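You operate a simulated robot arm through the tools that you are given. There is no shell and no other tool.

The job below is to be done with a simulated robot arm. You get a single attempt, and the scene is never put back.

Task
Push both sample boards up to the blue level and weight them.
Fine: Stand the level lengthwise before the shelf, push each board to within 4 CM of it, lay the steel bar across both. Drop and damage nothing, leave nothing switched on. Set down upright: blue level, steel bar.

It is judged by the outcome, as a careful person would: the job done as asked, and still so three seconds after it is handed in. It fails if anything else is knocked over, pushed out of place, dropped, spilled or broken.

Robot
A 7-joint arm with a four-finger gripper, fixed in place. Base frame: the origin is on the floor under the middle of its stand, x ahead of it, y to its left, z up; the work surface is at about z = 760. Lengths are in mm, angles in rad, forces in N, time in s.
It reaches about 1223 mm from its shoulder. Its first joint turns from -1.204 to 3.002 rad. Payload 3.67 kg.
The tool frame sits at the grasp point between the pads (the TCP): z along the fingers, y along the line on which they close. The tips reach 28 mm beyond it. The gripper opens to 112 mm; its body begins 73 mm behind the TCP.
Orientation is that of the tool frame in the base frame, as a unit quaternion [x, y, z, w]. With the fingers straight down and closing along the base's y, the tool's x points along the base's -x, its y along +y and its z along -z.

Tools
- The arm moves only by the tool step_arm. Its arguments are lists of equal length, an entry for each row: "dp": the shift along the tool's x, y, z in units of 25 mm (1.0 is 25 mm), a list of three; "angular": the turn, a rotation vector about the tool's x, y, z in units of 6 degrees (1.0 is 6 degrees), a list of three; "hand": the finger opening in mm, from 0 to 112. In form: {"dp": [[tx, ty, tz], ...], "angular": [[ax, ay, az], ...], "hand": [hand, ...]}. A call has 1 to 20 rows; each row shifts and turns the commanded pose from where the row before left it, along the tool's axes as they then stand. A call with a number of a shift or a turn outside -1 to 1 is refused whole. Rows are played at 5 a second. More than 50 mm and 0.15 rad between two rows, or a gripper value outside its range, and nothing of the call is played. A pose out of reach is approached as far as the arm can. The call stops where the force on the tool passes 40 N (or 10 N more than at its start, if that is more) or the arm is blocked; 0.2 s more then pass. The fingers move at their own pace (about 102.5 mm/s each) and stop on an object; they squeeze with about 34 N. The grip force told is the motor's: it shows also when the fingers shut on nothing. Time passes only in rows, and 0.2 s behind the last, so rows that do not move let the fingers close. The reply holds the time, the measured pose of the TCP, the force on the tool along the base axes, the opening and the grip force, in the units named above and with some noise, with the torque about the TCP (base axes, N m) and any sound that the robot's microphone picked up.
- Cameras (640 x 400 px; columns grow to the right, rows downward): "scene" is fixed at [49.3, 500.4, 1379.4]; the picture's right is [-0.84, -0.55, 0.00], its down [-0.22, 0.33, -0.92] and it looks along [0.50, -0.77, -0.39] (base axes); focal length 373 px, centre (320, 200). "wrist" rides on the gripper at [60, -18, -104] in the tool frame; the picture's right is [0.29, 0.96, 0.00], its down [-0.80, 0.24, -0.55] and it looks along [-0.53, 0.16, 0.83] (tool axes); focal length 234 px, centre (320, 200). There is no depth. A picture from a camera that has moved, and an enlarged one, comes with that camera's place and axes in the base frame and with its lens.
- get_image(camera): a new picture of that camera. The clock stands still meanwhile.
- move_column(by): slides the trunk up (or, below 0, down) by that many mm; the arm rides with it, the base frame stays. It gives what a move gives, with no picture.
- inspect(camera, box): a new picture of the part [left, top, right, bottom] of that camera's present view, enlarged. The clock stands still meanwhile.
- job_done(): hands the job in; it is judged then, once.

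Places have to be worked out from the pictures, the camera data and where the tool is seen. Open the gripper and draw the arm clear of the work before you hand the job in, unless the task says otherwise.

The tools are called by a JSON object that holds its "method" and its "body". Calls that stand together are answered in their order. step_arm: Moves the arm, as the interface text tells. Its arguments: {"type":"object","properties":{"dp":{"type":"array","items":{"type":"array","items":{"type":"number"}}},"angular":{"type":"array","items":{"type":"array","items":{"type":"number"}}},"hand":{"type":"array","items":{"type":"number"}}},"required":["dp","angular","hand"]} The other tools are called the same way: move_column (by) moves the trunk up or down; get_image (camera) takes a picture; inspect (camera, box) takes an enlarged picture of a part of a camera's view; job_done () hands the job in.

At the start:

```text
clock: 0.0
tool_pos: [771.4, -426.5, 1120.0]
orientation: [0.0, 1.0, 0.001, 0.0]
contact_force: [-0.1, 0.9, 0.3]
ft_torque: [0.01, -0.01, 0.0]
width: 111.9
finger_force: 0.0
trunk travel left (down, up): [-550.0, 290.0]
```

scene: 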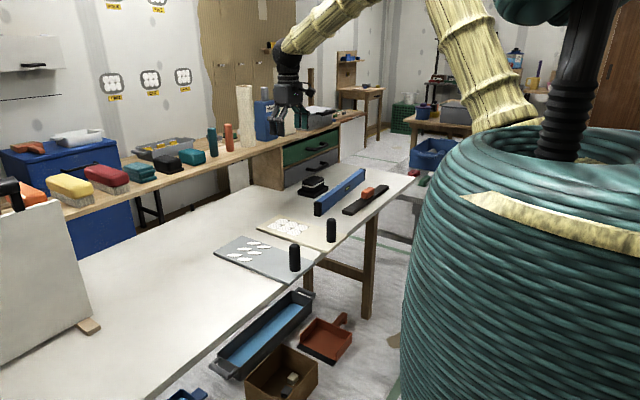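
wrist: 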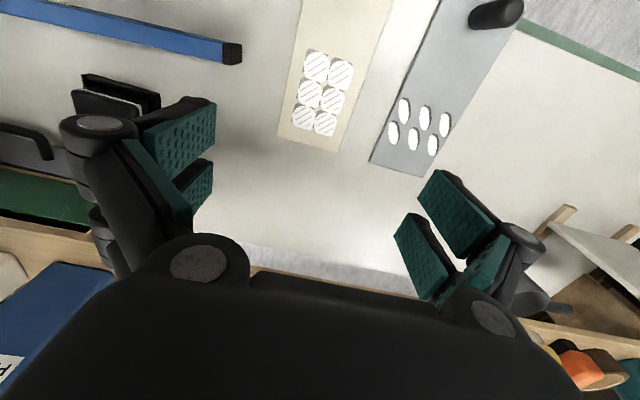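

I begin by looking closer at the scene: the blue level, the two boards with black posts, and the bar-like object near the level.

{"method": "inspect", "body": {"camera": "scene", "box": [200, 140, 440, 290]}}

{"method": "inspect", "body": {"camera": "scene", "box": [290, 150, 430, 237]}}

{"method": "inspect", "body": {"camera": "wrist", "box": [0, 0, 640, 400]}}

{"method": "inspect", "body": {"camera": "scene", "box": [0, 100, 240, 250]}}

```text
2.67 times, centred on (320, 215) of scene
camera zoom: at [49.3, 500.4, 1379.4], right [-0.84, -0.55, 0.0], down [-0.22, 0.33, -0.92], along [0.5, -0.77, -0.39], focal length 994 px, centre (320, 160)
```

zoom: 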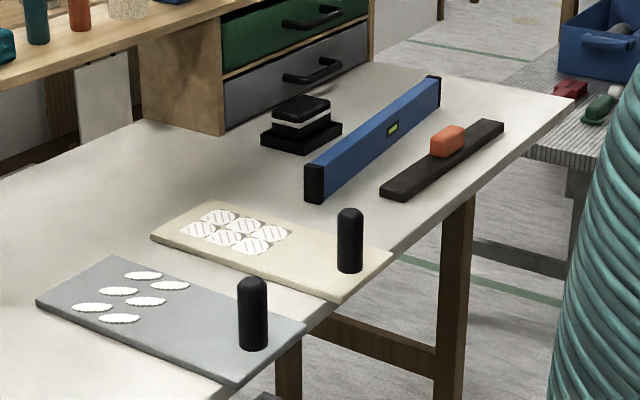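

```text
4.57 times, centred on (360, 194) of scene
camera zoom: at [49.3, 500.4, 1379.4], right [-0.84, -0.55, 0.0], down [-0.22, 0.33, -0.92], along [0.5, -0.77, -0.39], focal length 1705 px, centre (137, 230)
```

zoom: 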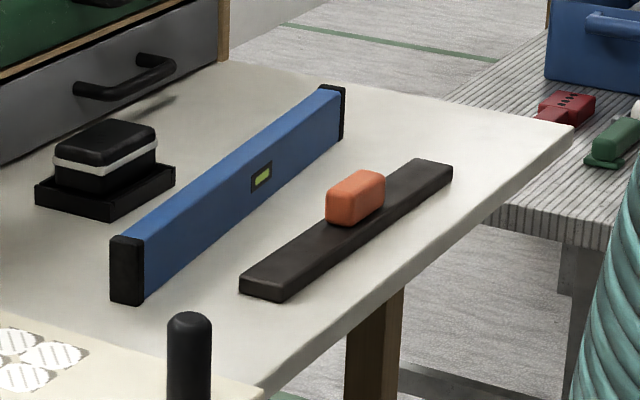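

```text
1.00 times, centred on (320, 200) of wrist (not enlarged: the box is as wide or as high as the picture)
camera zoom: at [710.7, -444.6, 1224.1], right [-0.29, 0.96, 0.0], down [0.8, 0.24, 0.55], along [0.53, 0.16, -0.83], focal length 234 px, centre (320, 200)
```

zoom: 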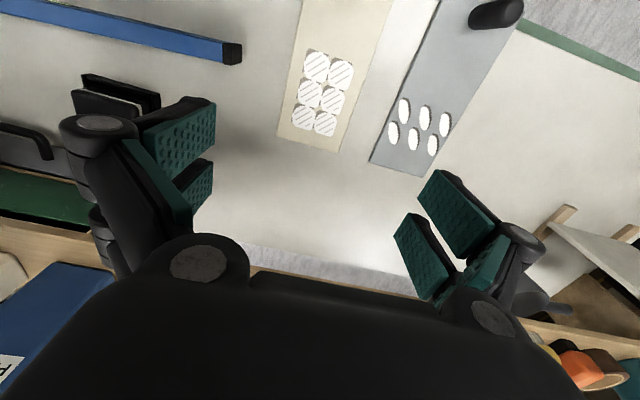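

```text
2.67 times, centred on (120, 175) of scene
camera zoom: at [49.3, 500.4, 1379.4], right [-0.84, -0.55, 0.0], down [-0.22, 0.33, -0.92], along [0.5, -0.77, -0.39], focal length 994 px, centre (853, 267)
```

zoom: 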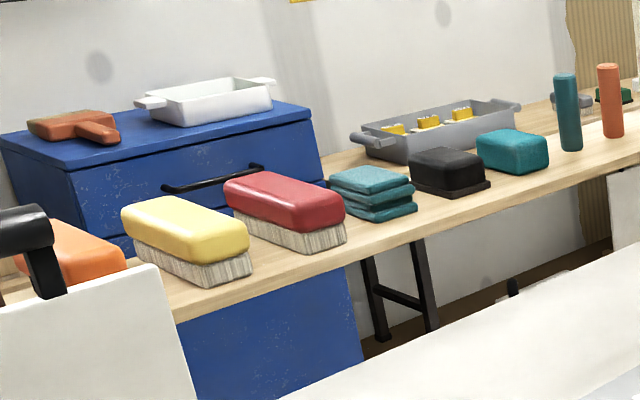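

The level stands roughly from (750,-580) to (800,-1055), the bar with an orange knob lies before it at x≈660, and the boards lie at x≈588–890, y≈-497…-370 and -302…-170. I first turn the hand so the fingers close along base x, then look again.

{"method": "step_arm", "body": {"dp": [[0, 0, 0], [0, 0, 0], [0, 0, 0], [0, 0, 0], [0, 0, 0], [0, 0, 0], [0, 0, 0], [0, 0, 0], [0, 0, 0], [0, 0, 0], [0, 0, 0], [0, 0, 0], [0, 0, 0], [0, 0, 0], [0, 0, 0], [0, 0, 0]], "angular": [[0, 0, 1], [0, 0, 1], [0, 0, 1], [0, 0, 1], [0, 0, 1], [0, 0, 1], [0, 0, 1], [0, 0, 1], [0, 0, 1], [0, 0, 1], [0, 0, 1], [0, 0, 1], [0, 0, 1], [0, 0, 1], [0, 0, 1], [0, 0, 0]], "hand": [112, 112, 112, 112, 112, 112, 112, 112, 112, 112, 112, 112, 112, 112, 112, 112]}}

{"method": "get_image", "body": {"camera": "wrist"}}

{"method": "get_image", "body": {"camera": "scene"}}

```text
clock: 3.4
tool_pos: [770.6, -426.8, 1119.2]
orientation: [0.707, 0.707, 0.0, 0.0]
contact_force: [-0.2, -0.6, -0.1]
ft_torque: [0.01, 0.01, 0.02]
width: 112.1
finger_force: 0.2
trunk travel left (down, up): [-550.0, 290.0]
```

```text
taken
camera wrist: at [752.6, -366.9, 1223.8], right [0.96, 0.29, 0.0], down [0.24, -0.8, 0.55], along [0.16, -0.53, -0.83], focal length 234 px, centre (320, 200)
```

wrist: 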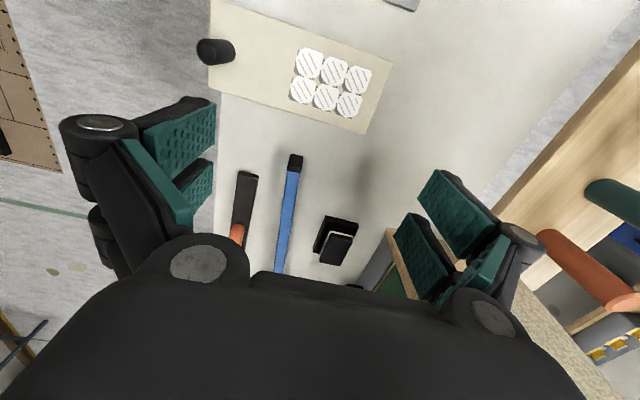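

```text
taken
```

scene: 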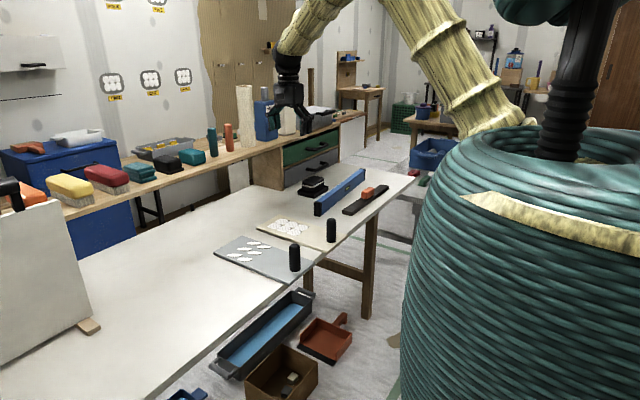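

The turned view shows the level tilted about 6° from base y and the bar nearly along y at x≈668. I move toward -y at the present height to see both from closer.

{"method": "step_arm", "body": {"dp": [[-1, 0, 0], [-1, 0, 0], [-1, 0, 0], [-1, 0, 0], [-1, 0, 0], [-1, 0, 0], [-1, 0, 0], [-1, 0, 0], [-1, 0, 0], [0, 0, 0]], "angular": [[0, 0, 0], [0, 0, 0], [0, 0, 0], [0, 0, 0], [0, 0, 0], [0, 0, 0], [0, 0, 0], [0, 0, 0], [0, 0, 0], [0, 0, 0]], "hand": [112, 112, 112, 112, 112, 112, 112, 112, 112, 112]}}

{"method": "get_image", "body": {"camera": "wrist"}}

{"method": "get_image", "body": {"camera": "scene"}}

```text
clock: 5.6
tool_pos: [769.0, -647.8, 1121.6]
orientation: [0.707, 0.707, 0.0, -0.001]
contact_force: [-0.6, 0.6, 0.0]
ft_torque: [-0.01, -0.02, -0.01]
width: 112.2
finger_force: 0.1
trunk travel left (down, up): [-550.0, 290.0]
```

```text
taken
camera wrist: at [751.1, -588.9, 1224.5], right [0.96, 0.29, 0.0], down [0.24, -0.8, 0.55], along [0.16, -0.53, -0.83], focal length 234 px, centre (320, 200)
```

wrist: 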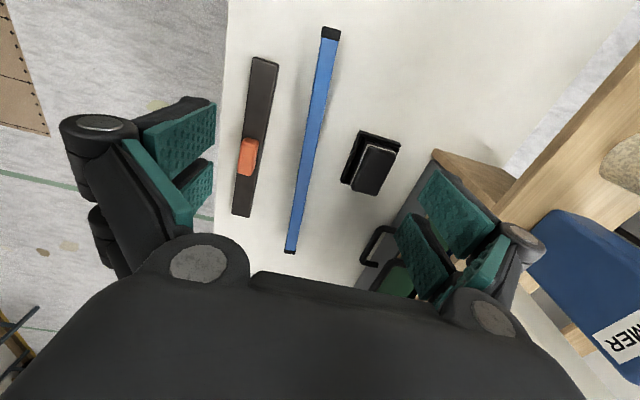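

```text
taken
```

scene: 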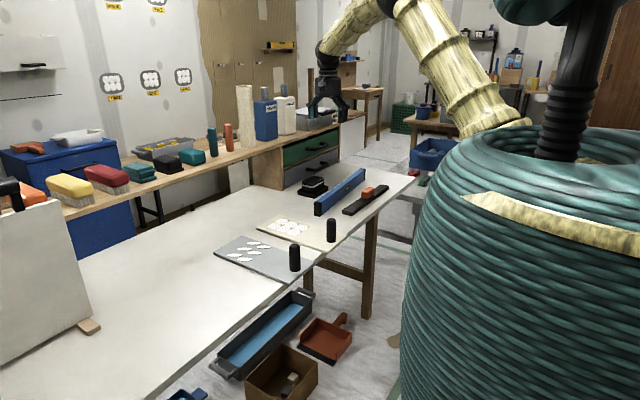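

Both level and bar are fully in view now; I enlarge this to measure ends and the knob.

{"method": "inspect", "body": {"camera": "wrist", "box": [200, 10, 424, 150]}}

{"method": "inspect", "body": {"camera": "wrist", "box": [200, 130, 424, 270]}}

{"method": "inspect", "body": {"camera": "scene", "box": [260, 60, 420, 160]}}

```text
2.86 times, centred on (312, 80) of wrist
camera zoom: at [751.1, -588.9, 1224.5], right [0.96, 0.29, 0.0], down [0.24, -0.8, 0.55], along [0.16, -0.53, -0.83], focal length 669 px, centre (343, 543)
```

zoom: 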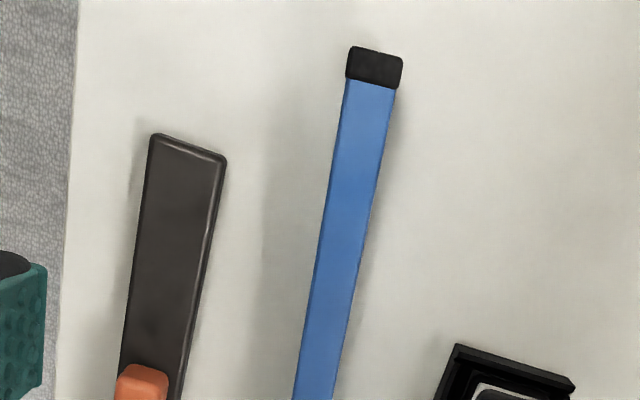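

```text
2.86 times, centred on (312, 200) of wrist
camera zoom: at [751.1, -588.9, 1224.5], right [0.96, 0.29, 0.0], down [0.24, -0.8, 0.55], along [0.16, -0.53, -0.83], focal length 669 px, centre (343, 200)
```

zoom: 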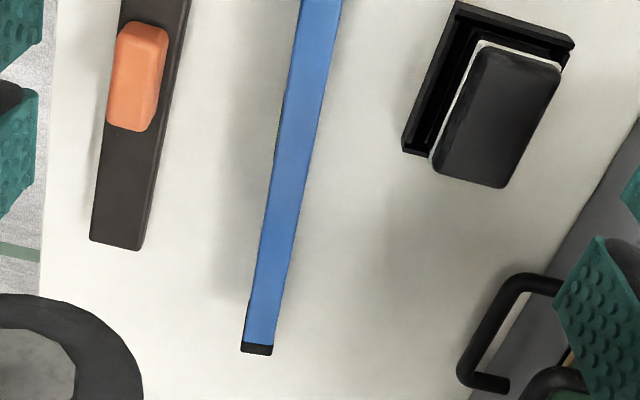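

```text
4.00 times, centred on (340, 110) of scene
camera zoom: at [49.3, 500.4, 1379.4], right [-0.84, -0.55, 0.0], down [-0.22, 0.33, -0.92], along [0.5, -0.77, -0.39], focal length 1492 px, centre (240, 560)
```

zoom: 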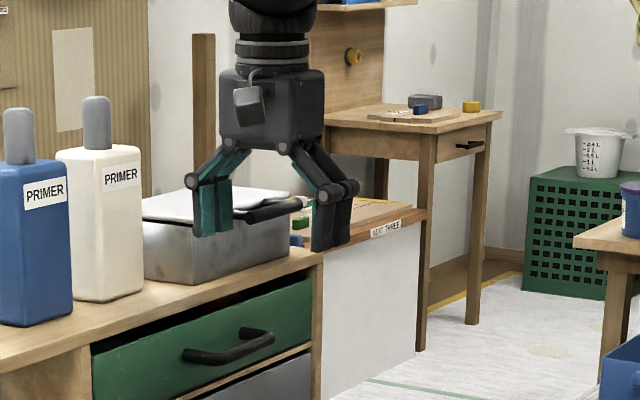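

The level measures roughly 460 × 26 × 55 mm, centred near (783,-795), turned 5° from base y; the bar is centred near (670,-806), about 336 long with a knob near (669,-805). I move above the level's middle, turn to match it, lower partway with the fingers at 75 mm, and look.

{"method": "step_arm", "body": {"dp": [[-0.984, 0.09, 0], [-0.984, 0.09, 0], [-0.984, 0.09, 0], [-0.984, 0.09, 0], [-0.984, 0.09, 0], [-0.984, 0.09, 0], [0, 0, 0], [0, 0, 1], [0, 0, 1], [0, 0, 1], [0, 0, 1], [0, 0, 1], [0, 0, 0]], "angular": [[0, 0, 0], [0, 0, 0], [0, 0, 0], [0, 0, 0], [0, 0, 0], [0, 0, 0], [0, 0, -0.875], [0, 0, 0], [0, 0, 0], [0, 0, 0], [0, 0, 0], [0, 0, 0], [0, 0, 0]], "hand": [112, 105, 98, 90, 82, 75, 75, 75, 75, 75, 75, 75, 75]}}

{"method": "get_image", "body": {"camera": "wrist"}}

{"method": "inspect", "body": {"camera": "scene", "box": [260, 90, 420, 220]}}

```text
clock: 8.4
tool_pos: [785.1, -799.1, 995.3]
orientation: [0.674, 0.739, 0.001, 0.001]
contact_force: [-0.7, 0.5, -0.1]
ft_torque: [-0.03, 0.01, 0.02]
width: 74.9
finger_force: 0.1
trunk travel left (down, up): [-550.0, 290.0]
```

```text
taken
camera wrist: at [761.2, -740.6, 1098.4], right [0.93, 0.38, 0.0], down [0.31, -0.77, 0.55], along [0.21, -0.51, -0.83], focal length 234 px, centre (320, 200)
```

wrist: 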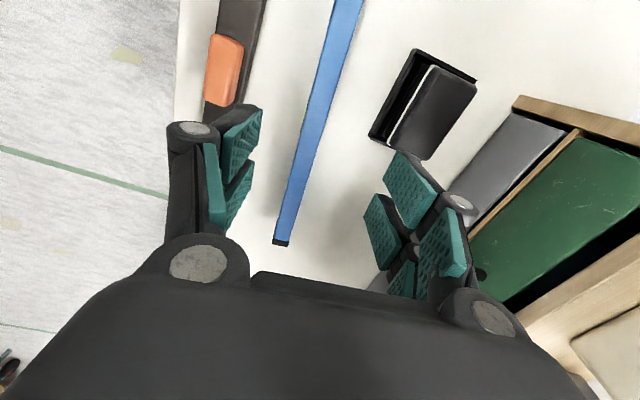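

```text
3.08 times, centred on (340, 155) of scene
camera zoom: at [49.3, 500.4, 1379.4], right [-0.84, -0.55, 0.0], down [-0.22, 0.33, -0.92], along [0.5, -0.77, -0.39], focal length 1147 px, centre (258, 338)
```

zoom: 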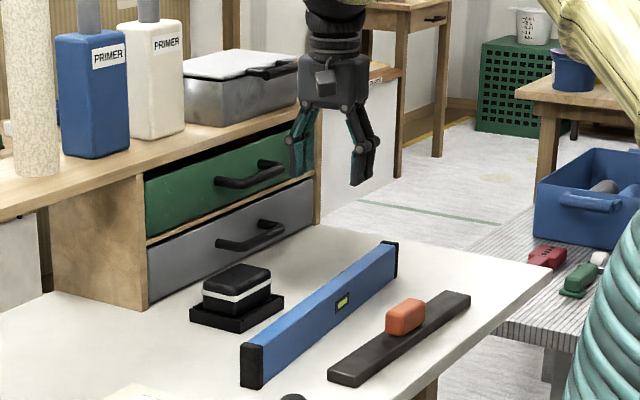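

The view agrees with the level's line (about 2 mm off centre), so I shift slightly and lower to just above its top edge, then look.

{"method": "step_arm", "body": {"dp": [[0.14, -0.09, 1], [0, 0, 1], [0, 0, 1], [0, 0, 1], [0, 0, 1], [0, 0, 0.9], [0, 0, 0]], "angular": [[0, 0, 0], [0, 0, 0], [0, 0, 0], [0, 0, 0], [0, 0, 0], [0, 0, 0], [0, 0, 0]], "hand": [75, 75, 75, 75, 75, 75, 75]}}

{"method": "get_image", "body": {"camera": "wrist"}}

{"method": "inspect", "body": {"camera": "scene", "box": [290, 120, 410, 220]}}

```text
clock: 10.0
tool_pos: [782.0, -795.5, 845.8]
orientation: [0.674, 0.739, 0.0, -0.001]
contact_force: [0.2, -0.2, 0.7]
ft_torque: [0.0, -0.01, -0.01]
width: 75.0
finger_force: 0.1
trunk travel left (down, up): [-550.0, 290.0]
```

```text
taken
camera wrist: at [757.8, -738.1, 950.2], right [0.93, 0.38, 0.0], down [0.31, -0.77, 0.55], along [0.21, -0.51, -0.83], focal length 234 px, centre (320, 200)
```

wrist: 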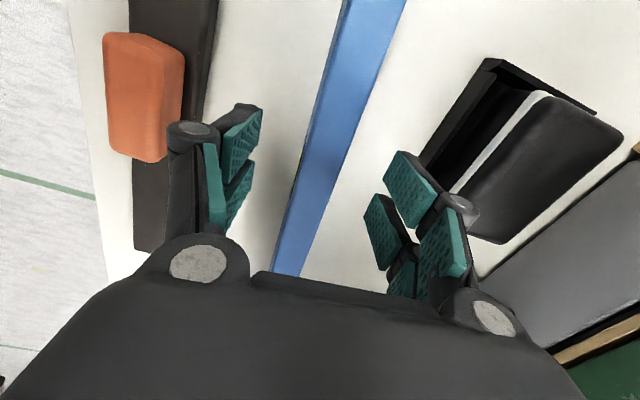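

```text
4.00 times, centred on (350, 170) of scene
camera zoom: at [49.3, 500.4, 1379.4], right [-0.84, -0.55, 0.0], down [-0.22, 0.33, -0.92], along [0.5, -0.77, -0.39], focal length 1492 px, centre (200, 320)
```

zoom: 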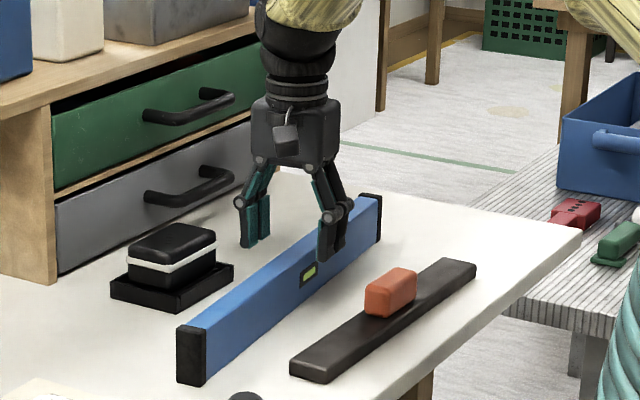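

The fingers straddle the level with room to the bar and the black box. I lower so the tips are about 10 mm above the table and close.

{"method": "step_arm", "body": {"dp": [[0, 0.02, 0.65], [0, 0, 0.65], [0, 0, 0.6], [0, 0, 0]], "angular": [[0, 0, 0], [0, 0, 0], [0, 0, 0], [0, 0, 0]], "hand": [75, 75, 75, 75]}}

{"method": "get_image", "body": {"camera": "wrist"}}

{"method": "inspect", "body": {"camera": "scene", "box": [290, 120, 410, 220]}}

```text
clock: 11.0
tool_pos: [781.6, -795.8, 800.1]
orientation: [0.673, 0.74, 0.0, 0.0]
contact_force: [0.2, 0.0, -0.3]
ft_torque: [0.04, 0.0, 0.01]
width: 75.2
finger_force: 0.0
trunk travel left (down, up): [-550.0, 290.0]
```

```text
taken
camera wrist: at [758.7, -737.7, 903.5], right [0.93, 0.38, 0.0], down [0.31, -0.77, 0.55], along [0.21, -0.51, -0.83], focal length 234 px, centre (320, 200)
```

wrist: 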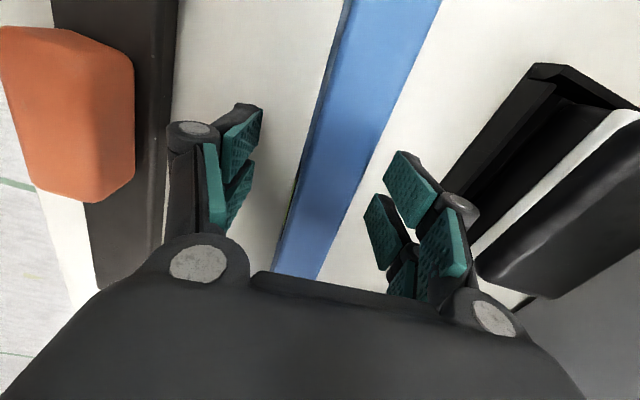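

```text
4.00 times, centred on (350, 170) of scene
camera zoom: at [49.3, 500.4, 1379.4], right [-0.84, -0.55, 0.0], down [-0.22, 0.33, -0.92], along [0.5, -0.77, -0.39], focal length 1492 px, centre (200, 320)
```

zoom: 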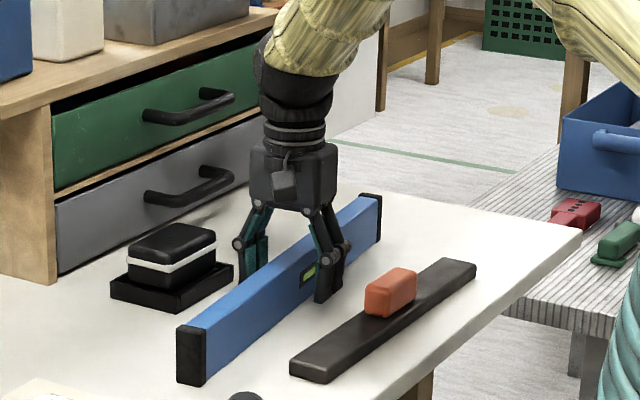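

Tips are near the table on both sides of the level, clear of the bar and box. I close the fingers gently.

{"method": "step_arm", "body": {"dp": [[0, 0, 0], [0, 0, 0], [0, 0, 0], [0, 0, 0], [0, 0, 0], [0, 0, 0]], "angular": [[0, 0, 0], [0, 0, 0], [0, 0, 0], [0, 0, 0], [0, 0, 0], [0, 0, 0]], "hand": [60, 45, 32, 20, 10, 10]}}

{"method": "get_image", "body": {"camera": "wrist"}}

```text
clock: 12.4
tool_pos: [782.8, -795.8, 799.1]
orientation: [0.674, 0.739, 0.001, 0.0]
contact_force: [0.4, 0.6, 0.4]
ft_torque: [-0.01, -0.03, -0.15]
width: 25.9
finger_force: 34.2
trunk travel left (down, up): [-550.0, 290.0]
```

```text
taken
camera wrist: at [759.0, -738.1, 902.9], right [0.93, 0.38, 0.0], down [0.31, -0.77, 0.55], along [0.21, -0.51, -0.83], focal length 234 px, centre (320, 200)
```

wrist: 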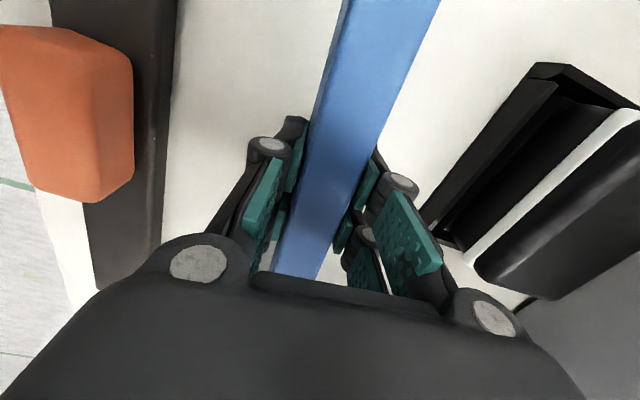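

The grip holds the level at 25.9 mm. I lift slowly straight up, first a little, and read force and torque.

{"method": "step_arm", "body": {"dp": [[0, 0, -0.3], [0, 0, -0.4], [0, 0, -0.5], [0, 0, 0], [0, 0, 0]], "angular": [[0, 0, 0], [0, 0, 0], [0, 0, 0], [0, 0, 0], [0, 0, 0]], "hand": [10, 10, 10, 10, 10]}}

{"method": "inspect", "body": {"camera": "scene", "box": [290, 120, 410, 220]}}

```text
clock: 13.6
tool_pos: [781.6, -796.9, 829.5]
orientation: [0.674, 0.739, 0.001, -0.001]
contact_force: [-0.8, -0.1, 0.9]
ft_torque: [-0.02, 0.02, -0.07]
width: 25.6
finger_force: 34.0
trunk travel left (down, up): [-550.0, 290.0]
```

```text
4.00 times, centred on (350, 170) of scene
camera zoom: at [49.3, 500.4, 1379.4], right [-0.84, -0.55, 0.0], down [-0.22, 0.33, -0.92], along [0.5, -0.77, -0.39], focal length 1492 px, centre (200, 320)
```

zoom: 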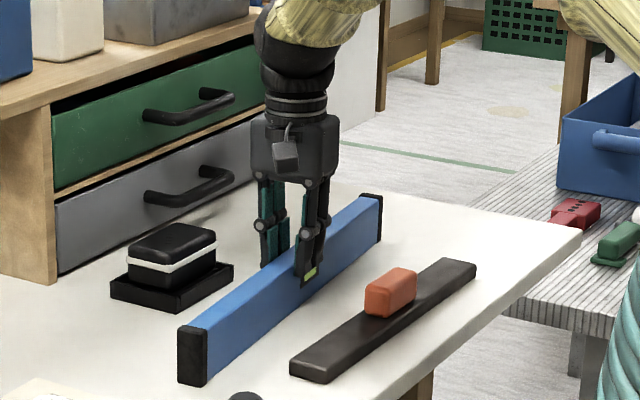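

The arm rose 30 mm but the picture shows the level still standing on the table, with almost no load on the tool. I look closer before doing anything else.

{"method": "get_image", "body": {"camera": "wrist"}}

{"method": "inspect", "body": {"camera": "scene", "box": [320, 150, 384, 200]}}

```text
taken
camera wrist: at [758.3, -738.4, 933.6], right [0.93, 0.38, 0.0], down [0.31, -0.77, 0.55], along [0.21, -0.51, -0.83], focal length 234 px, centre (320, 200)
```

wrist: 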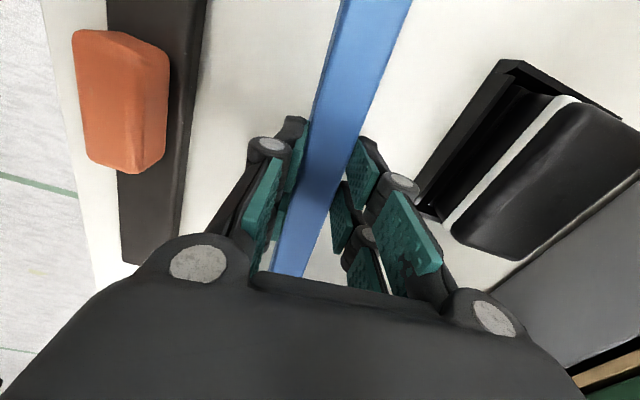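

```text
8.00 times, centred on (352, 175) of scene
camera zoom: at [49.3, 500.4, 1379.4], right [-0.84, -0.55, 0.0], down [-0.22, 0.33, -0.92], along [0.5, -0.77, -0.39], focal length 2983 px, centre (64, 400)
```

zoom: 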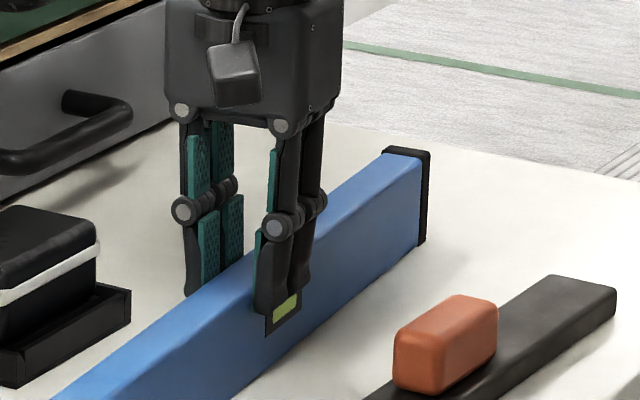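

The level slipped out of the grip: the fingers slid up its faces. I open a little, go back down slightly deeper, and regrip, then lift in very small steps while reading the force.

{"method": "step_arm", "body": {"dp": [[0, 0, 0], [0, 0, 0], [0, 0, 0.5], [0, 0, 0.5], [0, 0, 0.4], [0, 0, 0], [0, 0, 0], [0, 0, 0], [0, 0, 0], [0, 0, 0], [0, 0, 0]], "angular": [[0, 0, 0], [0, 0, 0], [0, 0, 0], [0, 0, 0], [0, 0, 0], [0, 0, 0], [0, 0, 0], [0, 0, 0], [0, 0, 0], [0, 0, 0], [0, 0, 0]], "hand": [40, 50, 50, 50, 50, 50, 35, 20, 0, 0, 0]}}

{"method": "inspect", "body": {"camera": "scene", "box": [300, 140, 380, 200]}}

```text
clock: 16.0
tool_pos: [781.5, -794.9, 797.3]
orientation: [0.674, 0.739, 0.001, 0.0]
contact_force: [0.7, -1.1, 1.4]
ft_torque: [0.09, 0.0, -0.14]
width: 25.9
finger_force: 34.4
trunk travel left (down, up): [-550.0, 290.0]
```

```text
6.67 times, centred on (340, 170) of scene
camera zoom: at [49.3, 500.4, 1379.4], right [-0.84, -0.55, 0.0], down [-0.22, 0.33, -0.92], along [0.5, -0.77, -0.39], focal length 2486 px, centre (187, 400)
```

zoom: 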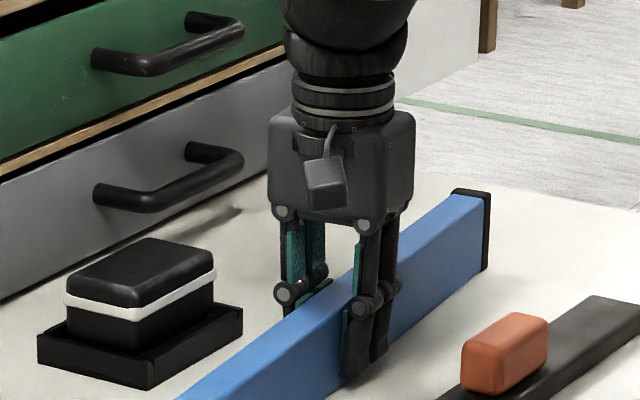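

The grip is deeper now. I raise by 5 mm only and read the load.

{"method": "step_arm", "body": {"dp": [[0, 0, -0.1], [0, 0, -0.1]], "angular": [[0, 0, 0], [0, 0, 0]], "hand": [0, 0]}}

{"method": "inspect", "body": {"camera": "scene", "box": [300, 140, 380, 200]}}

```text
clock: 16.6
tool_pos: [781.4, -796.1, 799.9]
orientation: [0.674, 0.739, 0.0, -0.001]
contact_force: [-0.3, -0.9, -2.2]
ft_torque: [-0.03, 0.0, -0.04]
width: 25.9
finger_force: 34.1
trunk travel left (down, up): [-550.0, 290.0]
```

```text
6.67 times, centred on (340, 170) of scene
camera zoom: at [49.3, 500.4, 1379.4], right [-0.84, -0.55, 0.0], down [-0.22, 0.33, -0.92], along [0.5, -0.77, -0.39], focal length 2486 px, centre (187, 400)
```

zoom: 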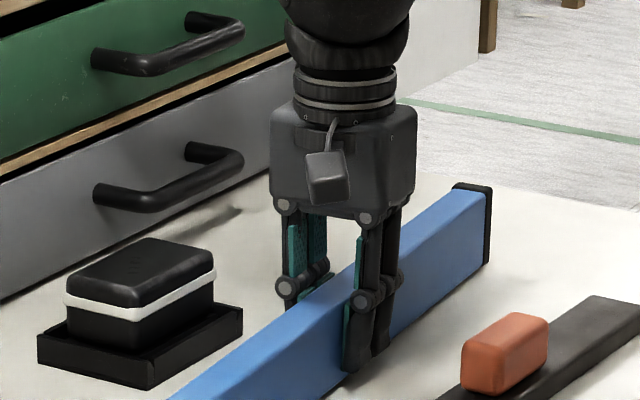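

The level's far end rose by about the same 2–3 mm as the hand, so it is coming up now. I lift another 10 mm slowly and check again.

{"method": "step_arm", "body": {"dp": [[0, 0, -0.1], [0, 0, -0.1], [0, 0, -0.1], [0, 0, 0]], "angular": [[0, 0, 0], [0, 0, 0], [0, 0, 0], [0, 0, 0]], "hand": [0, 0, 0, 0]}}

{"method": "inspect", "body": {"camera": "scene", "box": [300, 140, 380, 200]}}

```text
clock: 17.6
tool_pos: [781.4, -795.7, 806.8]
orientation: [0.674, 0.739, 0.0, -0.001]
contact_force: [0.2, -0.8, -2.1]
ft_torque: [-0.02, 0.03, 0.0]
width: 25.8
finger_force: 33.8
trunk travel left (down, up): [-550.0, 290.0]
```

```text
6.67 times, centred on (340, 170) of scene
camera zoom: at [49.3, 500.4, 1379.4], right [-0.84, -0.55, 0.0], down [-0.22, 0.33, -0.92], along [0.5, -0.77, -0.39], focal length 2486 px, centre (187, 400)
```

zoom: 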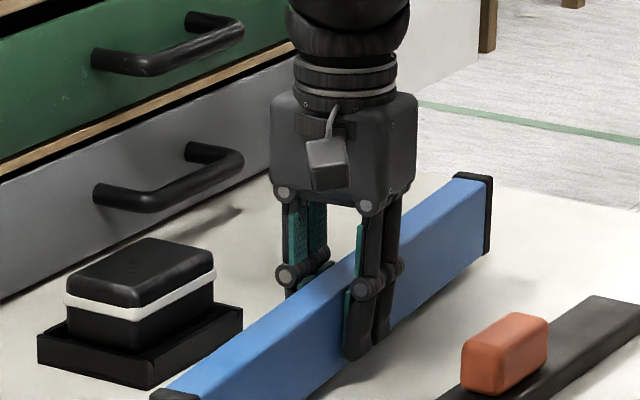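

The level is off the table and level, with about 2–3 N of weight. I lift on slowly to about z = 890 and verify the grip.

{"method": "step_arm", "body": {"dp": [[0, 0, -0.2], [0, 0, -0.3], [0, 0, -0.4], [0, 0, -0.4], [0, 0, -0.4], [0, 0, -0.4], [0, 0, -0.4], [0, 0, -0.4], [0, 0, -0.3], [0, 0, -0.2], [0, 0, 0]], "angular": [[0, 0, 0], [0, 0, 0], [0, 0, 0], [0, 0, 0], [0, 0, 0], [0, 0, 0], [0, 0, 0], [0, 0, 0], [0, 0, 0], [0, 0, 0], [0, 0, 0]], "hand": [0, 0, 0, 0, 0, 0, 0, 0, 0, 0, 0]}}

{"method": "get_image", "body": {"camera": "wrist"}}

{"method": "inspect", "body": {"camera": "scene", "box": [240, 90, 440, 240]}}

```text
clock: 20.0
tool_pos: [783.6, -797.2, 891.2]
orientation: [0.673, 0.739, 0.001, 0.0]
contact_force: [0.4, -0.7, -2.5]
ft_torque: [0.0, 0.01, -0.01]
width: 26.0
finger_force: 33.8
trunk travel left (down, up): [-550.0, 290.0]
```

```text
taken
camera wrist: at [759.8, -739.5, 995.5], right [0.93, 0.38, 0.0], down [0.31, -0.77, 0.55], along [0.21, -0.51, -0.83], focal length 234 px, centre (320, 200)
```

wrist: 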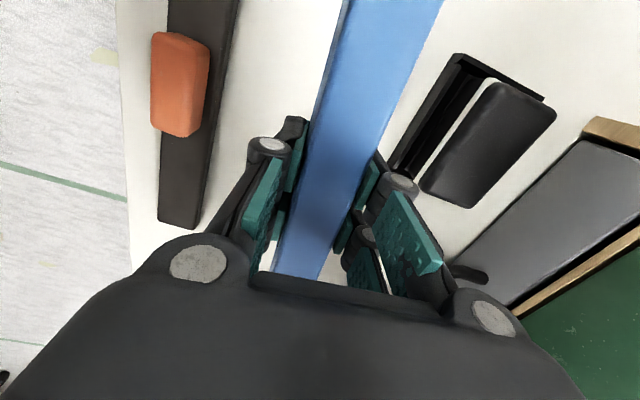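

```text
2.67 times, centred on (340, 165) of scene
camera zoom: at [49.3, 500.4, 1379.4], right [-0.84, -0.55, 0.0], down [-0.22, 0.33, -0.92], along [0.5, -0.77, -0.39], focal length 994 px, centre (267, 293)
```

zoom: 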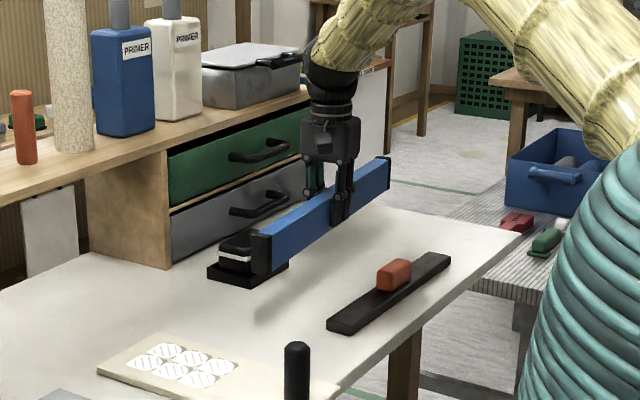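

The level is held firmly and horizontal. I turn it parallel to base y and carry it toward +y at this height, keeping x≈783 until it is past the black box.

{"method": "step_arm", "body": {"dp": [[0, 0, 0], [0, 0, 0], [0.3, 0, 0], [0.6, 0, 0], [0.8, 0, 0], [0.8, 0, 0], [0.8, 0, 0], [0.8, 0, 0], [0.8, 0, 0], [0.8, 0, 0], [0.8, 0, 0], [0.8, 0, 0], [0.8, 0, 0], [0.8, 0, 0], [0.8, 0, 0], [0.8, 0, 0], [0.8, 0, 0], [0.6, 0, 0], [0.3, 0, 0], [0, 0, 0]], "angular": [[0, 0, 0.44], [0, 0, 0.44], [0, 0, 0], [0, 0, 0], [0, 0, 0], [0, 0, 0], [0, 0, 0], [0, 0, 0], [0, 0, 0], [0, 0, 0], [0, 0, 0], [0, 0, 0], [0, 0, 0], [0, 0, 0], [0, 0, 0], [0, 0, 0], [0, 0, 0], [0, 0, 0], [0, 0, 0], [0, 0, 0]], "hand": [0, 0, 0, 0, 0, 0, 0, 0, 0, 0, 0, 0, 0, 0, 0, 0, 0, 0, 0, 0]}}

{"method": "get_image", "body": {"camera": "wrist"}}

{"method": "get_image", "body": {"camera": "scene"}}

```text
clock: 24.2
tool_pos: [781.8, -489.8, 892.7]
orientation: [0.707, 0.707, 0.001, -0.001]
contact_force: [-1.1, -0.2, -1.7]
ft_torque: [0.04, 0.0, 0.0]
width: 25.7
finger_force: 34.0
trunk travel left (down, up): [-550.0, 290.0]
```

```text
taken
camera wrist: at [764.7, -429.8, 996.7], right [0.96, 0.29, 0.0], down [0.24, -0.8, 0.55], along [0.16, -0.53, -0.83], focal length 234 px, centre (320, 200)
```

wrist: 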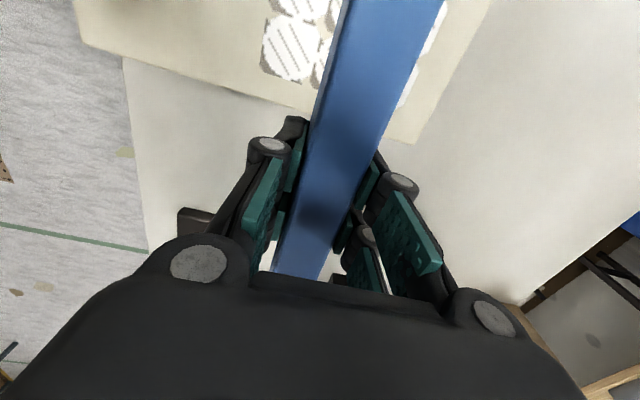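

```text
taken
```

scene: 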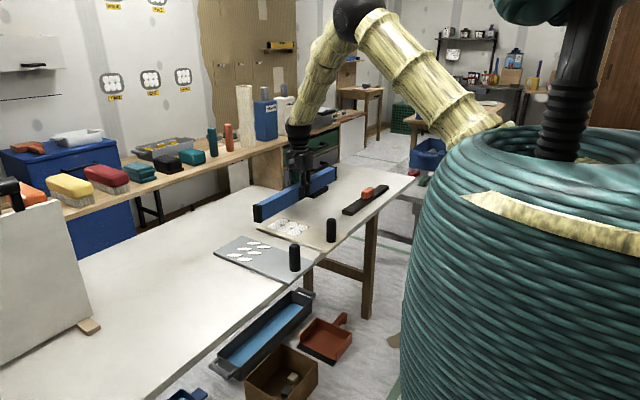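

From the pictures the shelf's front edge is at about x≈1030 with its underside near z≈964, and the table below is free there. I carry the level to about (960,-330), staying at this height, and look before lowering.

{"method": "step_arm", "body": {"dp": [[0.25, 0.28, 0], [0.5, 0.56, 0], [0.64, 0.71, 0], [0.64, 0.71, 0], [0.64, 0.71, 0], [0.64, 0.71, 0], [0.64, 0.71, 0], [0.64, 0.71, 0], [0.64, 0.71, 0], [0.64, 0.71, 0], [0.4, 0.5, 0], [0.2, 0.2, 0], [0, 0, 0]], "angular": [[0, 0, 0], [0, 0, 0], [0, 0, 0], [0, 0, 0], [0, 0, 0], [0, 0, 0], [0, 0, 0], [0, 0, 0], [0, 0, 0], [0, 0, 0], [0, 0, 0], [0, 0, 0], [0, 0, 0]], "hand": [0, 0, 0, 0, 0, 0, 0, 0, 0, 0, 0, 0, 0]}}

{"method": "get_image", "body": {"camera": "wrist"}}

{"method": "inspect", "body": {"camera": "scene", "box": [140, 100, 380, 300]}}

```text
clock: 27.0
tool_pos: [962.6, -329.0, 893.2]
orientation: [0.707, 0.707, 0.0, 0.0]
contact_force: [-0.8, 0.0, -2.2]
ft_torque: [0.03, 0.01, -0.03]
width: 26.1
finger_force: 34.4
trunk travel left (down, up): [-550.0, 290.0]
```

```text
taken
camera wrist: at [945.5, -269.1, 996.6], right [0.96, 0.29, 0.0], down [0.24, -0.8, 0.55], along [0.16, -0.53, -0.83], focal length 234 px, centre (320, 200)
```

wrist: 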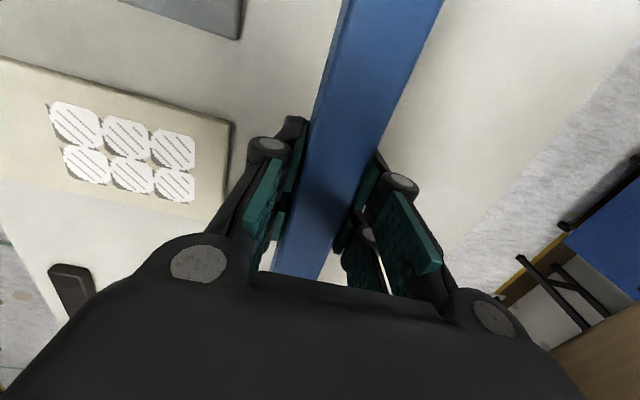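

```text
2.00 times, centred on (260, 200) of scene
camera zoom: at [49.3, 500.4, 1379.4], right [-0.84, -0.55, 0.0], down [-0.22, 0.33, -0.92], along [0.5, -0.77, -0.39], focal length 746 px, centre (440, 200)
```

zoom: 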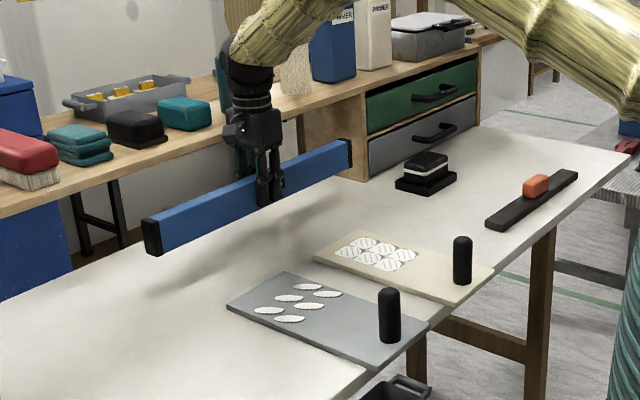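

The level hangs over free table before the shelf. Boards' far edges are near x≈885 with y spans about -482…-352 and -284…-154; I nudge to (955,-321) and lower to just above the table.

{"method": "step_arm", "body": {"dp": [[0.16, -0.15, 0.1], [0.16, -0.15, 0.3], [0, 0, 0.45], [0, 0, 0.45], [0, 0, 0.45], [0, 0, 0.45], [0, 0, 0.45], [0, 0, 0.4], [0, 0, 0.3], [0, 0, 0.1], [0, 0, 0]], "angular": [[0, 0, 0], [0, 0, 0], [0, 0, 0], [0, 0, 0], [0, 0, 0], [0, 0, 0], [0, 0, 0], [0, 0, 0], [0, 0, 0], [0, 0, 0], [0, 0, 0]], "hand": [0, 0, 0, 0, 0, 0, 0, 0, 0, 0, 0]}}

{"method": "inspect", "body": {"camera": "scene", "box": [140, 100, 380, 300]}}

{"method": "inspect", "body": {"camera": "scene", "box": [195, 120, 323, 200]}}

```text
clock: 29.4
tool_pos: [955.9, -320.9, 806.5]
orientation: [0.707, 0.707, 0.0, 0.0]
contact_force: [0.2, 0.3, -2.0]
ft_torque: [0.02, 0.01, 0.0]
width: 25.8
finger_force: 33.6
trunk travel left (down, up): [-550.0, 290.0]
```

```text
2.00 times, centred on (260, 200) of scene
camera zoom: at [49.3, 500.4, 1379.4], right [-0.84, -0.55, 0.0], down [-0.22, 0.33, -0.92], along [0.5, -0.77, -0.39], focal length 746 px, centre (440, 200)
```

zoom: 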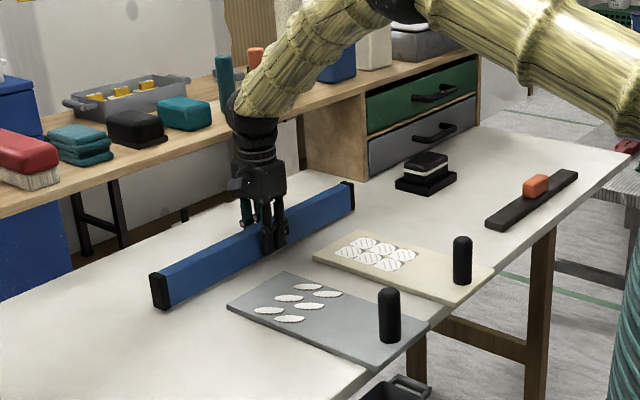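

```text
5.00 times, centred on (259, 160) of scene
camera zoom: at [49.3, 500.4, 1379.4], right [-0.84, -0.55, 0.0], down [-0.22, 0.33, -0.92], along [0.5, -0.77, -0.39], focal length 1864 px, centre (625, 400)
```

zoom: 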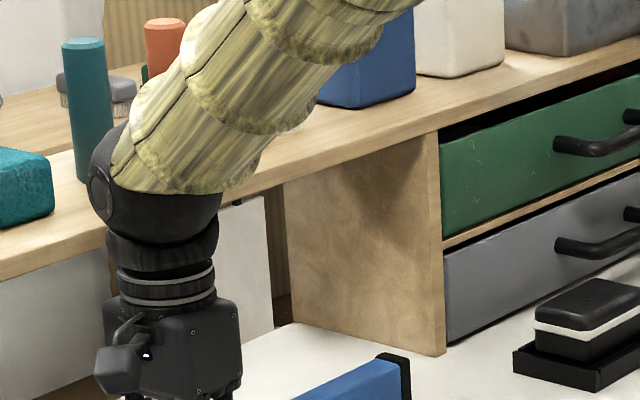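

The level hangs about 9 mm above the table in place, arm clear of the shelf things. I lower in small steps until it touches.

{"method": "step_arm", "body": {"dp": [[0, 0, 0.1], [0, 0, 0.1], [0, 0, 0.08], [0, 0, 0.04], [0, 0, 0]], "angular": [[0, 0, 0], [0, 0, 0], [0, 0, 0], [0, 0, 0], [0, 0, 0]], "hand": [0, 0, 0, 0, 0]}}

{"method": "inspect", "body": {"camera": "scene", "box": [205, 180, 333, 260]}}

```text
clock: 30.6
tool_pos: [955.9, -322.2, 798.5]
orientation: [0.706, 0.708, 0.0, 0.0]
contact_force: [0.2, 0.4, -3.4]
ft_torque: [-0.04, 0.02, 0.04]
width: 25.6
finger_force: 33.5
trunk travel left (down, up): [-550.0, 290.0]
```

```text
5.00 times, centred on (269, 220) of scene
camera zoom: at [49.3, 500.4, 1379.4], right [-0.84, -0.55, 0.0], down [-0.22, 0.33, -0.92], along [0.5, -0.77, -0.39], focal length 1864 px, centre (575, 100)
```

zoom: 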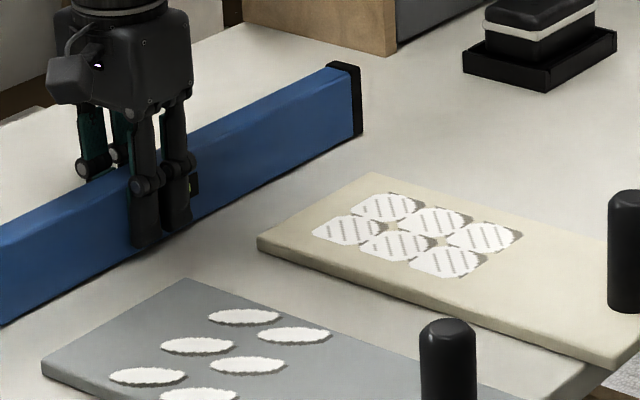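

Still hanging (load about -3 N). I continue down by 1 mm steps.

{"method": "step_arm", "body": {"dp": [[0, 0, 0.05], [0, 0, 0]], "angular": [[0, 0, 0], [0, 0, 0]], "hand": [0, 0]}}

{"method": "step_arm", "body": {"dp": [[0, 0, 0.05], [0, 0, 0]], "angular": [[0, 0, 0], [0, 0, 0]], "hand": [0, 0]}}

```text
clock: 31.2
tool_pos: [954.8, -321.4, 797.6]
orientation: [0.707, 0.707, 0.0, 0.0]
contact_force: [-0.5, 0.1, -2.6]
ft_torque: [-0.01, 0.0, -0.02]
width: 25.7
finger_force: 34.0
trunk travel left (down, up): [-550.0, 290.0]
```

```text
clock: 31.8
tool_pos: [954.8, -320.7, 796.7]
orientation: [0.707, 0.707, 0.0, 0.0]
contact_force: [1.0, -0.5, -1.2]
ft_torque: [0.18, -0.04, -0.03]
width: 25.7
finger_force: 33.1
trunk travel left (down, up): [-550.0, 290.0]
```

The load is beginning to fall off (torque 0.18 shows first touch). One or two more millimetres.

{"method": "step_arm", "body": {"dp": [[0, 0, 0.04], [0, 0, 0]], "angular": [[0, 0, 0], [0, 0, 0]], "hand": [0, 0]}}

{"method": "inspect", "body": {"camera": "scene", "box": [205, 180, 333, 260]}}

```text
clock: 32.4
tool_pos: [955.0, -321.6, 796.5]
orientation: [0.707, 0.707, -0.001, 0.0]
contact_force: [-1.9, -0.3, 3.4]
ft_torque: [0.44, 0.15, 0.08]
width: 25.8
finger_force: 33.8
trunk travel left (down, up): [-550.0, 290.0]
```

```text
5.00 times, centred on (269, 220) of scene
camera zoom: at [49.3, 500.4, 1379.4], right [-0.84, -0.55, 0.0], down [-0.22, 0.33, -0.92], along [0.5, -0.77, -0.39], focal length 1864 px, centre (575, 100)
```

zoom: 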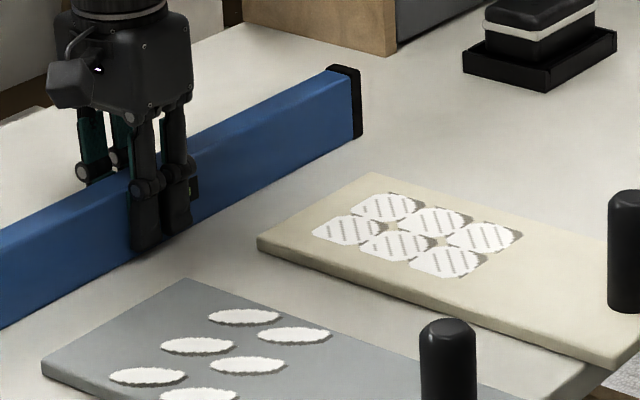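

Now it stands on the table (+3.4 N up). I open the fingers gradually to release it.

{"method": "step_arm", "body": {"dp": [[0, 0, 0], [0, 0, 0], [0, 0, 0], [0, 0, 0], [0, 0, 0], [0, 0, 0]], "angular": [[0, 0, 0], [0, 0, 0], [0, 0, 0], [0, 0, 0], [0, 0, 0], [0, 0, 0]], "hand": [28, 34, 42, 52, 60, 60]}}

{"method": "get_image", "body": {"camera": "wrist"}}

{"method": "inspect", "body": {"camera": "scene", "box": [165, 150, 325, 260]}}

```text
clock: 33.8
tool_pos: [955.6, -320.2, 795.6]
orientation: [0.707, 0.707, 0.0, 0.001]
contact_force: [-0.4, -0.5, 0.3]
ft_torque: [-0.02, 0.01, -0.02]
width: 60.0
finger_force: 0.1
trunk travel left (down, up): [-550.0, 290.0]
```

```text
taken
camera wrist: at [937.5, -261.0, 899.1], right [0.96, 0.29, 0.0], down [0.24, -0.8, 0.55], along [0.16, -0.53, -0.83], focal length 234 px, centre (320, 200)
```

wrist: 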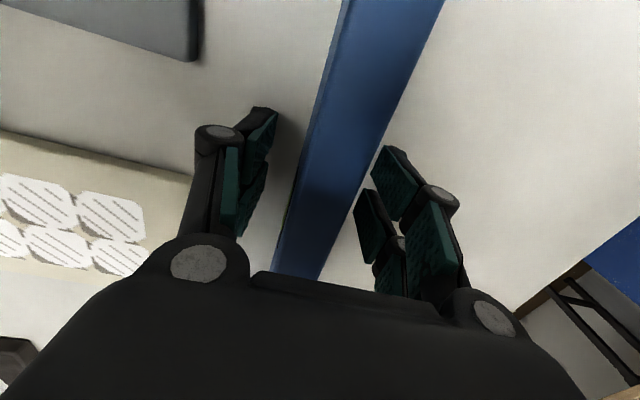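

```text
3.64 times, centred on (245, 205) of scene
camera zoom: at [49.3, 500.4, 1379.4], right [-0.84, -0.55, 0.0], down [-0.22, 0.33, -0.92], along [0.5, -0.77, -0.39], focal length 1356 px, centre (593, 182)
```

zoom: 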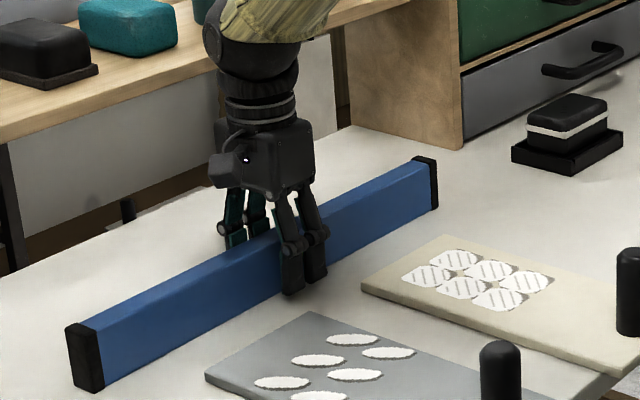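

The level stands upright alone, before the shelf. I rise straight up slowly, then check it is undisturbed.

{"method": "step_arm", "body": {"dp": [[0, 0, -0.2], [0, 0, -0.4], [0, 0, -0.6], [0, 0, -0.8], [0, 0, -1], [0, 0, -1], [0, 0, -1], [0, 0, -1], [0, 0, 0]], "angular": [[0, 0, 0], [0, 0, 0], [0, 0, 0], [0, 0, 0], [0, 0, 0], [0, 0, 0], [0, 0, 0], [0, 0, 0], [0, 0, 0]], "hand": [60, 60, 60, 60, 60, 60, 60, 60, 60]}}

{"method": "get_image", "body": {"camera": "wrist"}}

{"method": "inspect", "body": {"camera": "scene", "box": [140, 110, 380, 290]}}

```text
clock: 35.8
tool_pos: [955.2, -320.9, 945.5]
orientation: [0.708, 0.707, 0.0, 0.001]
contact_force: [0.1, 0.8, -0.2]
ft_torque: [0.02, 0.01, 0.02]
width: 60.1
finger_force: 0.1
trunk travel left (down, up): [-550.0, 290.0]
```

```text
taken
camera wrist: at [937.3, -261.0, 1049.1], right [0.96, 0.29, 0.0], down [0.24, -0.8, 0.55], along [0.16, -0.53, -0.83], focal length 234 px, centre (320, 200)
```

wrist: 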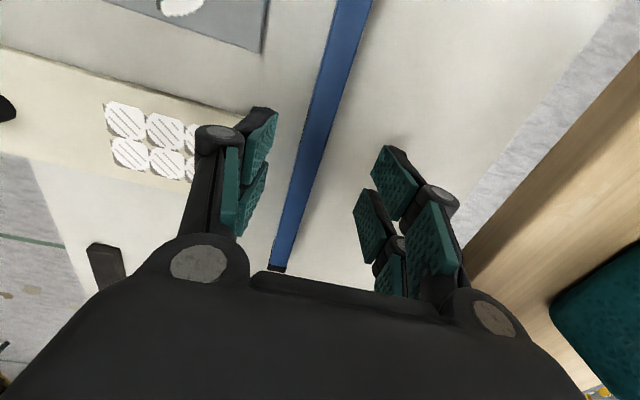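

```text
2.22 times, centred on (260, 200) of scene
camera zoom: at [49.3, 500.4, 1379.4], right [-0.84, -0.55, 0.0], down [-0.22, 0.33, -0.92], along [0.5, -0.77, -0.39], focal length 829 px, centre (453, 200)
```

zoom: 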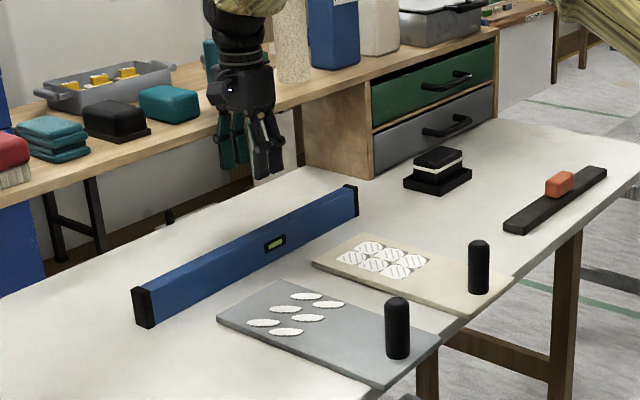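

The level stands cleanly at x≈954. Now I move above the grey board's black post near (604,-222) to look at it.

{"method": "step_arm", "body": {"dp": [[0.264, -0.936, 0], [0.264, -0.936, 0], [0.264, -0.936, 0], [0.264, -0.936, 0], [0.264, -0.936, 0], [0.264, -0.936, 0], [0.264, -0.936, 0], [0.264, -0.936, 0], [0.264, -0.936, 0], [0.264, -0.936, 0], [0.264, -0.936, 0], [0.264, -0.936, 0], [0.264, -0.936, 0], [0.264, -0.936, 0], [0.264, -0.936, 0], [0, 0, 0]], "angular": [[0, 0, 0], [0, 0, 0], [0, 0, 0], [0, 0, 0], [0, 0, 0], [0, 0, 0], [0, 0, 0], [0, 0, 0], [0, 0, 0], [0, 0, 0], [0, 0, 0], [0, 0, 0], [0, 0, 0], [0, 0, 0], [0, 0, 0], [0, 0, 0]], "hand": [60, 60, 60, 60, 60, 60, 60, 60, 60, 70, 70, 70, 70, 70, 70, 70]}}

{"method": "get_image", "body": {"camera": "wrist"}}

{"method": "inspect", "body": {"camera": "scene", "box": [205, 180, 365, 290]}}

```text
clock: 39.2
tool_pos: [603.8, -220.5, 946.0]
orientation: [0.707, 0.707, -0.001, 0.0]
contact_force: [0.6, -0.5, 0.4]
ft_torque: [-0.01, 0.01, 0.01]
width: 69.8
finger_force: 0.1
trunk travel left (down, up): [-550.0, 290.0]
```

```text
taken
camera wrist: at [586.9, -159.9, 1049.1], right [0.96, 0.29, 0.0], down [0.24, -0.8, 0.55], along [0.16, -0.53, -0.83], focal length 234 px, centre (320, 200)
```

wrist: 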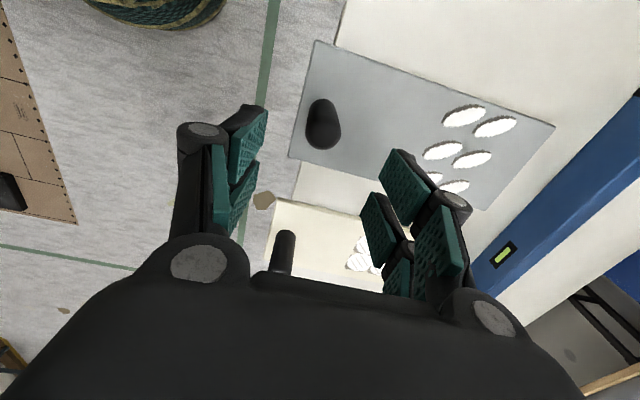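

```text
3.64 times, centred on (285, 235) of scene
camera zoom: at [49.3, 500.4, 1379.4], right [-0.84, -0.55, 0.0], down [-0.22, 0.33, -0.92], along [0.5, -0.77, -0.39], focal length 1356 px, centre (447, 73)
```

zoom: 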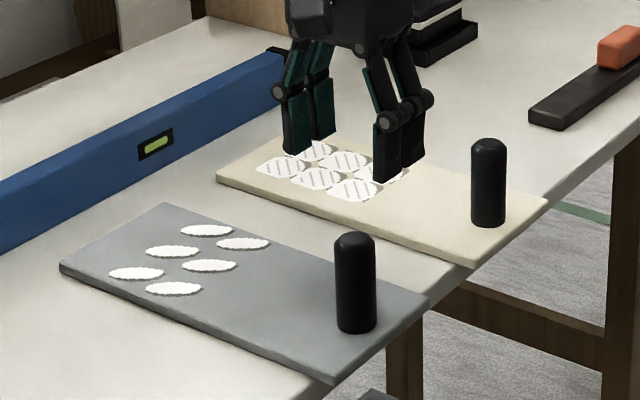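

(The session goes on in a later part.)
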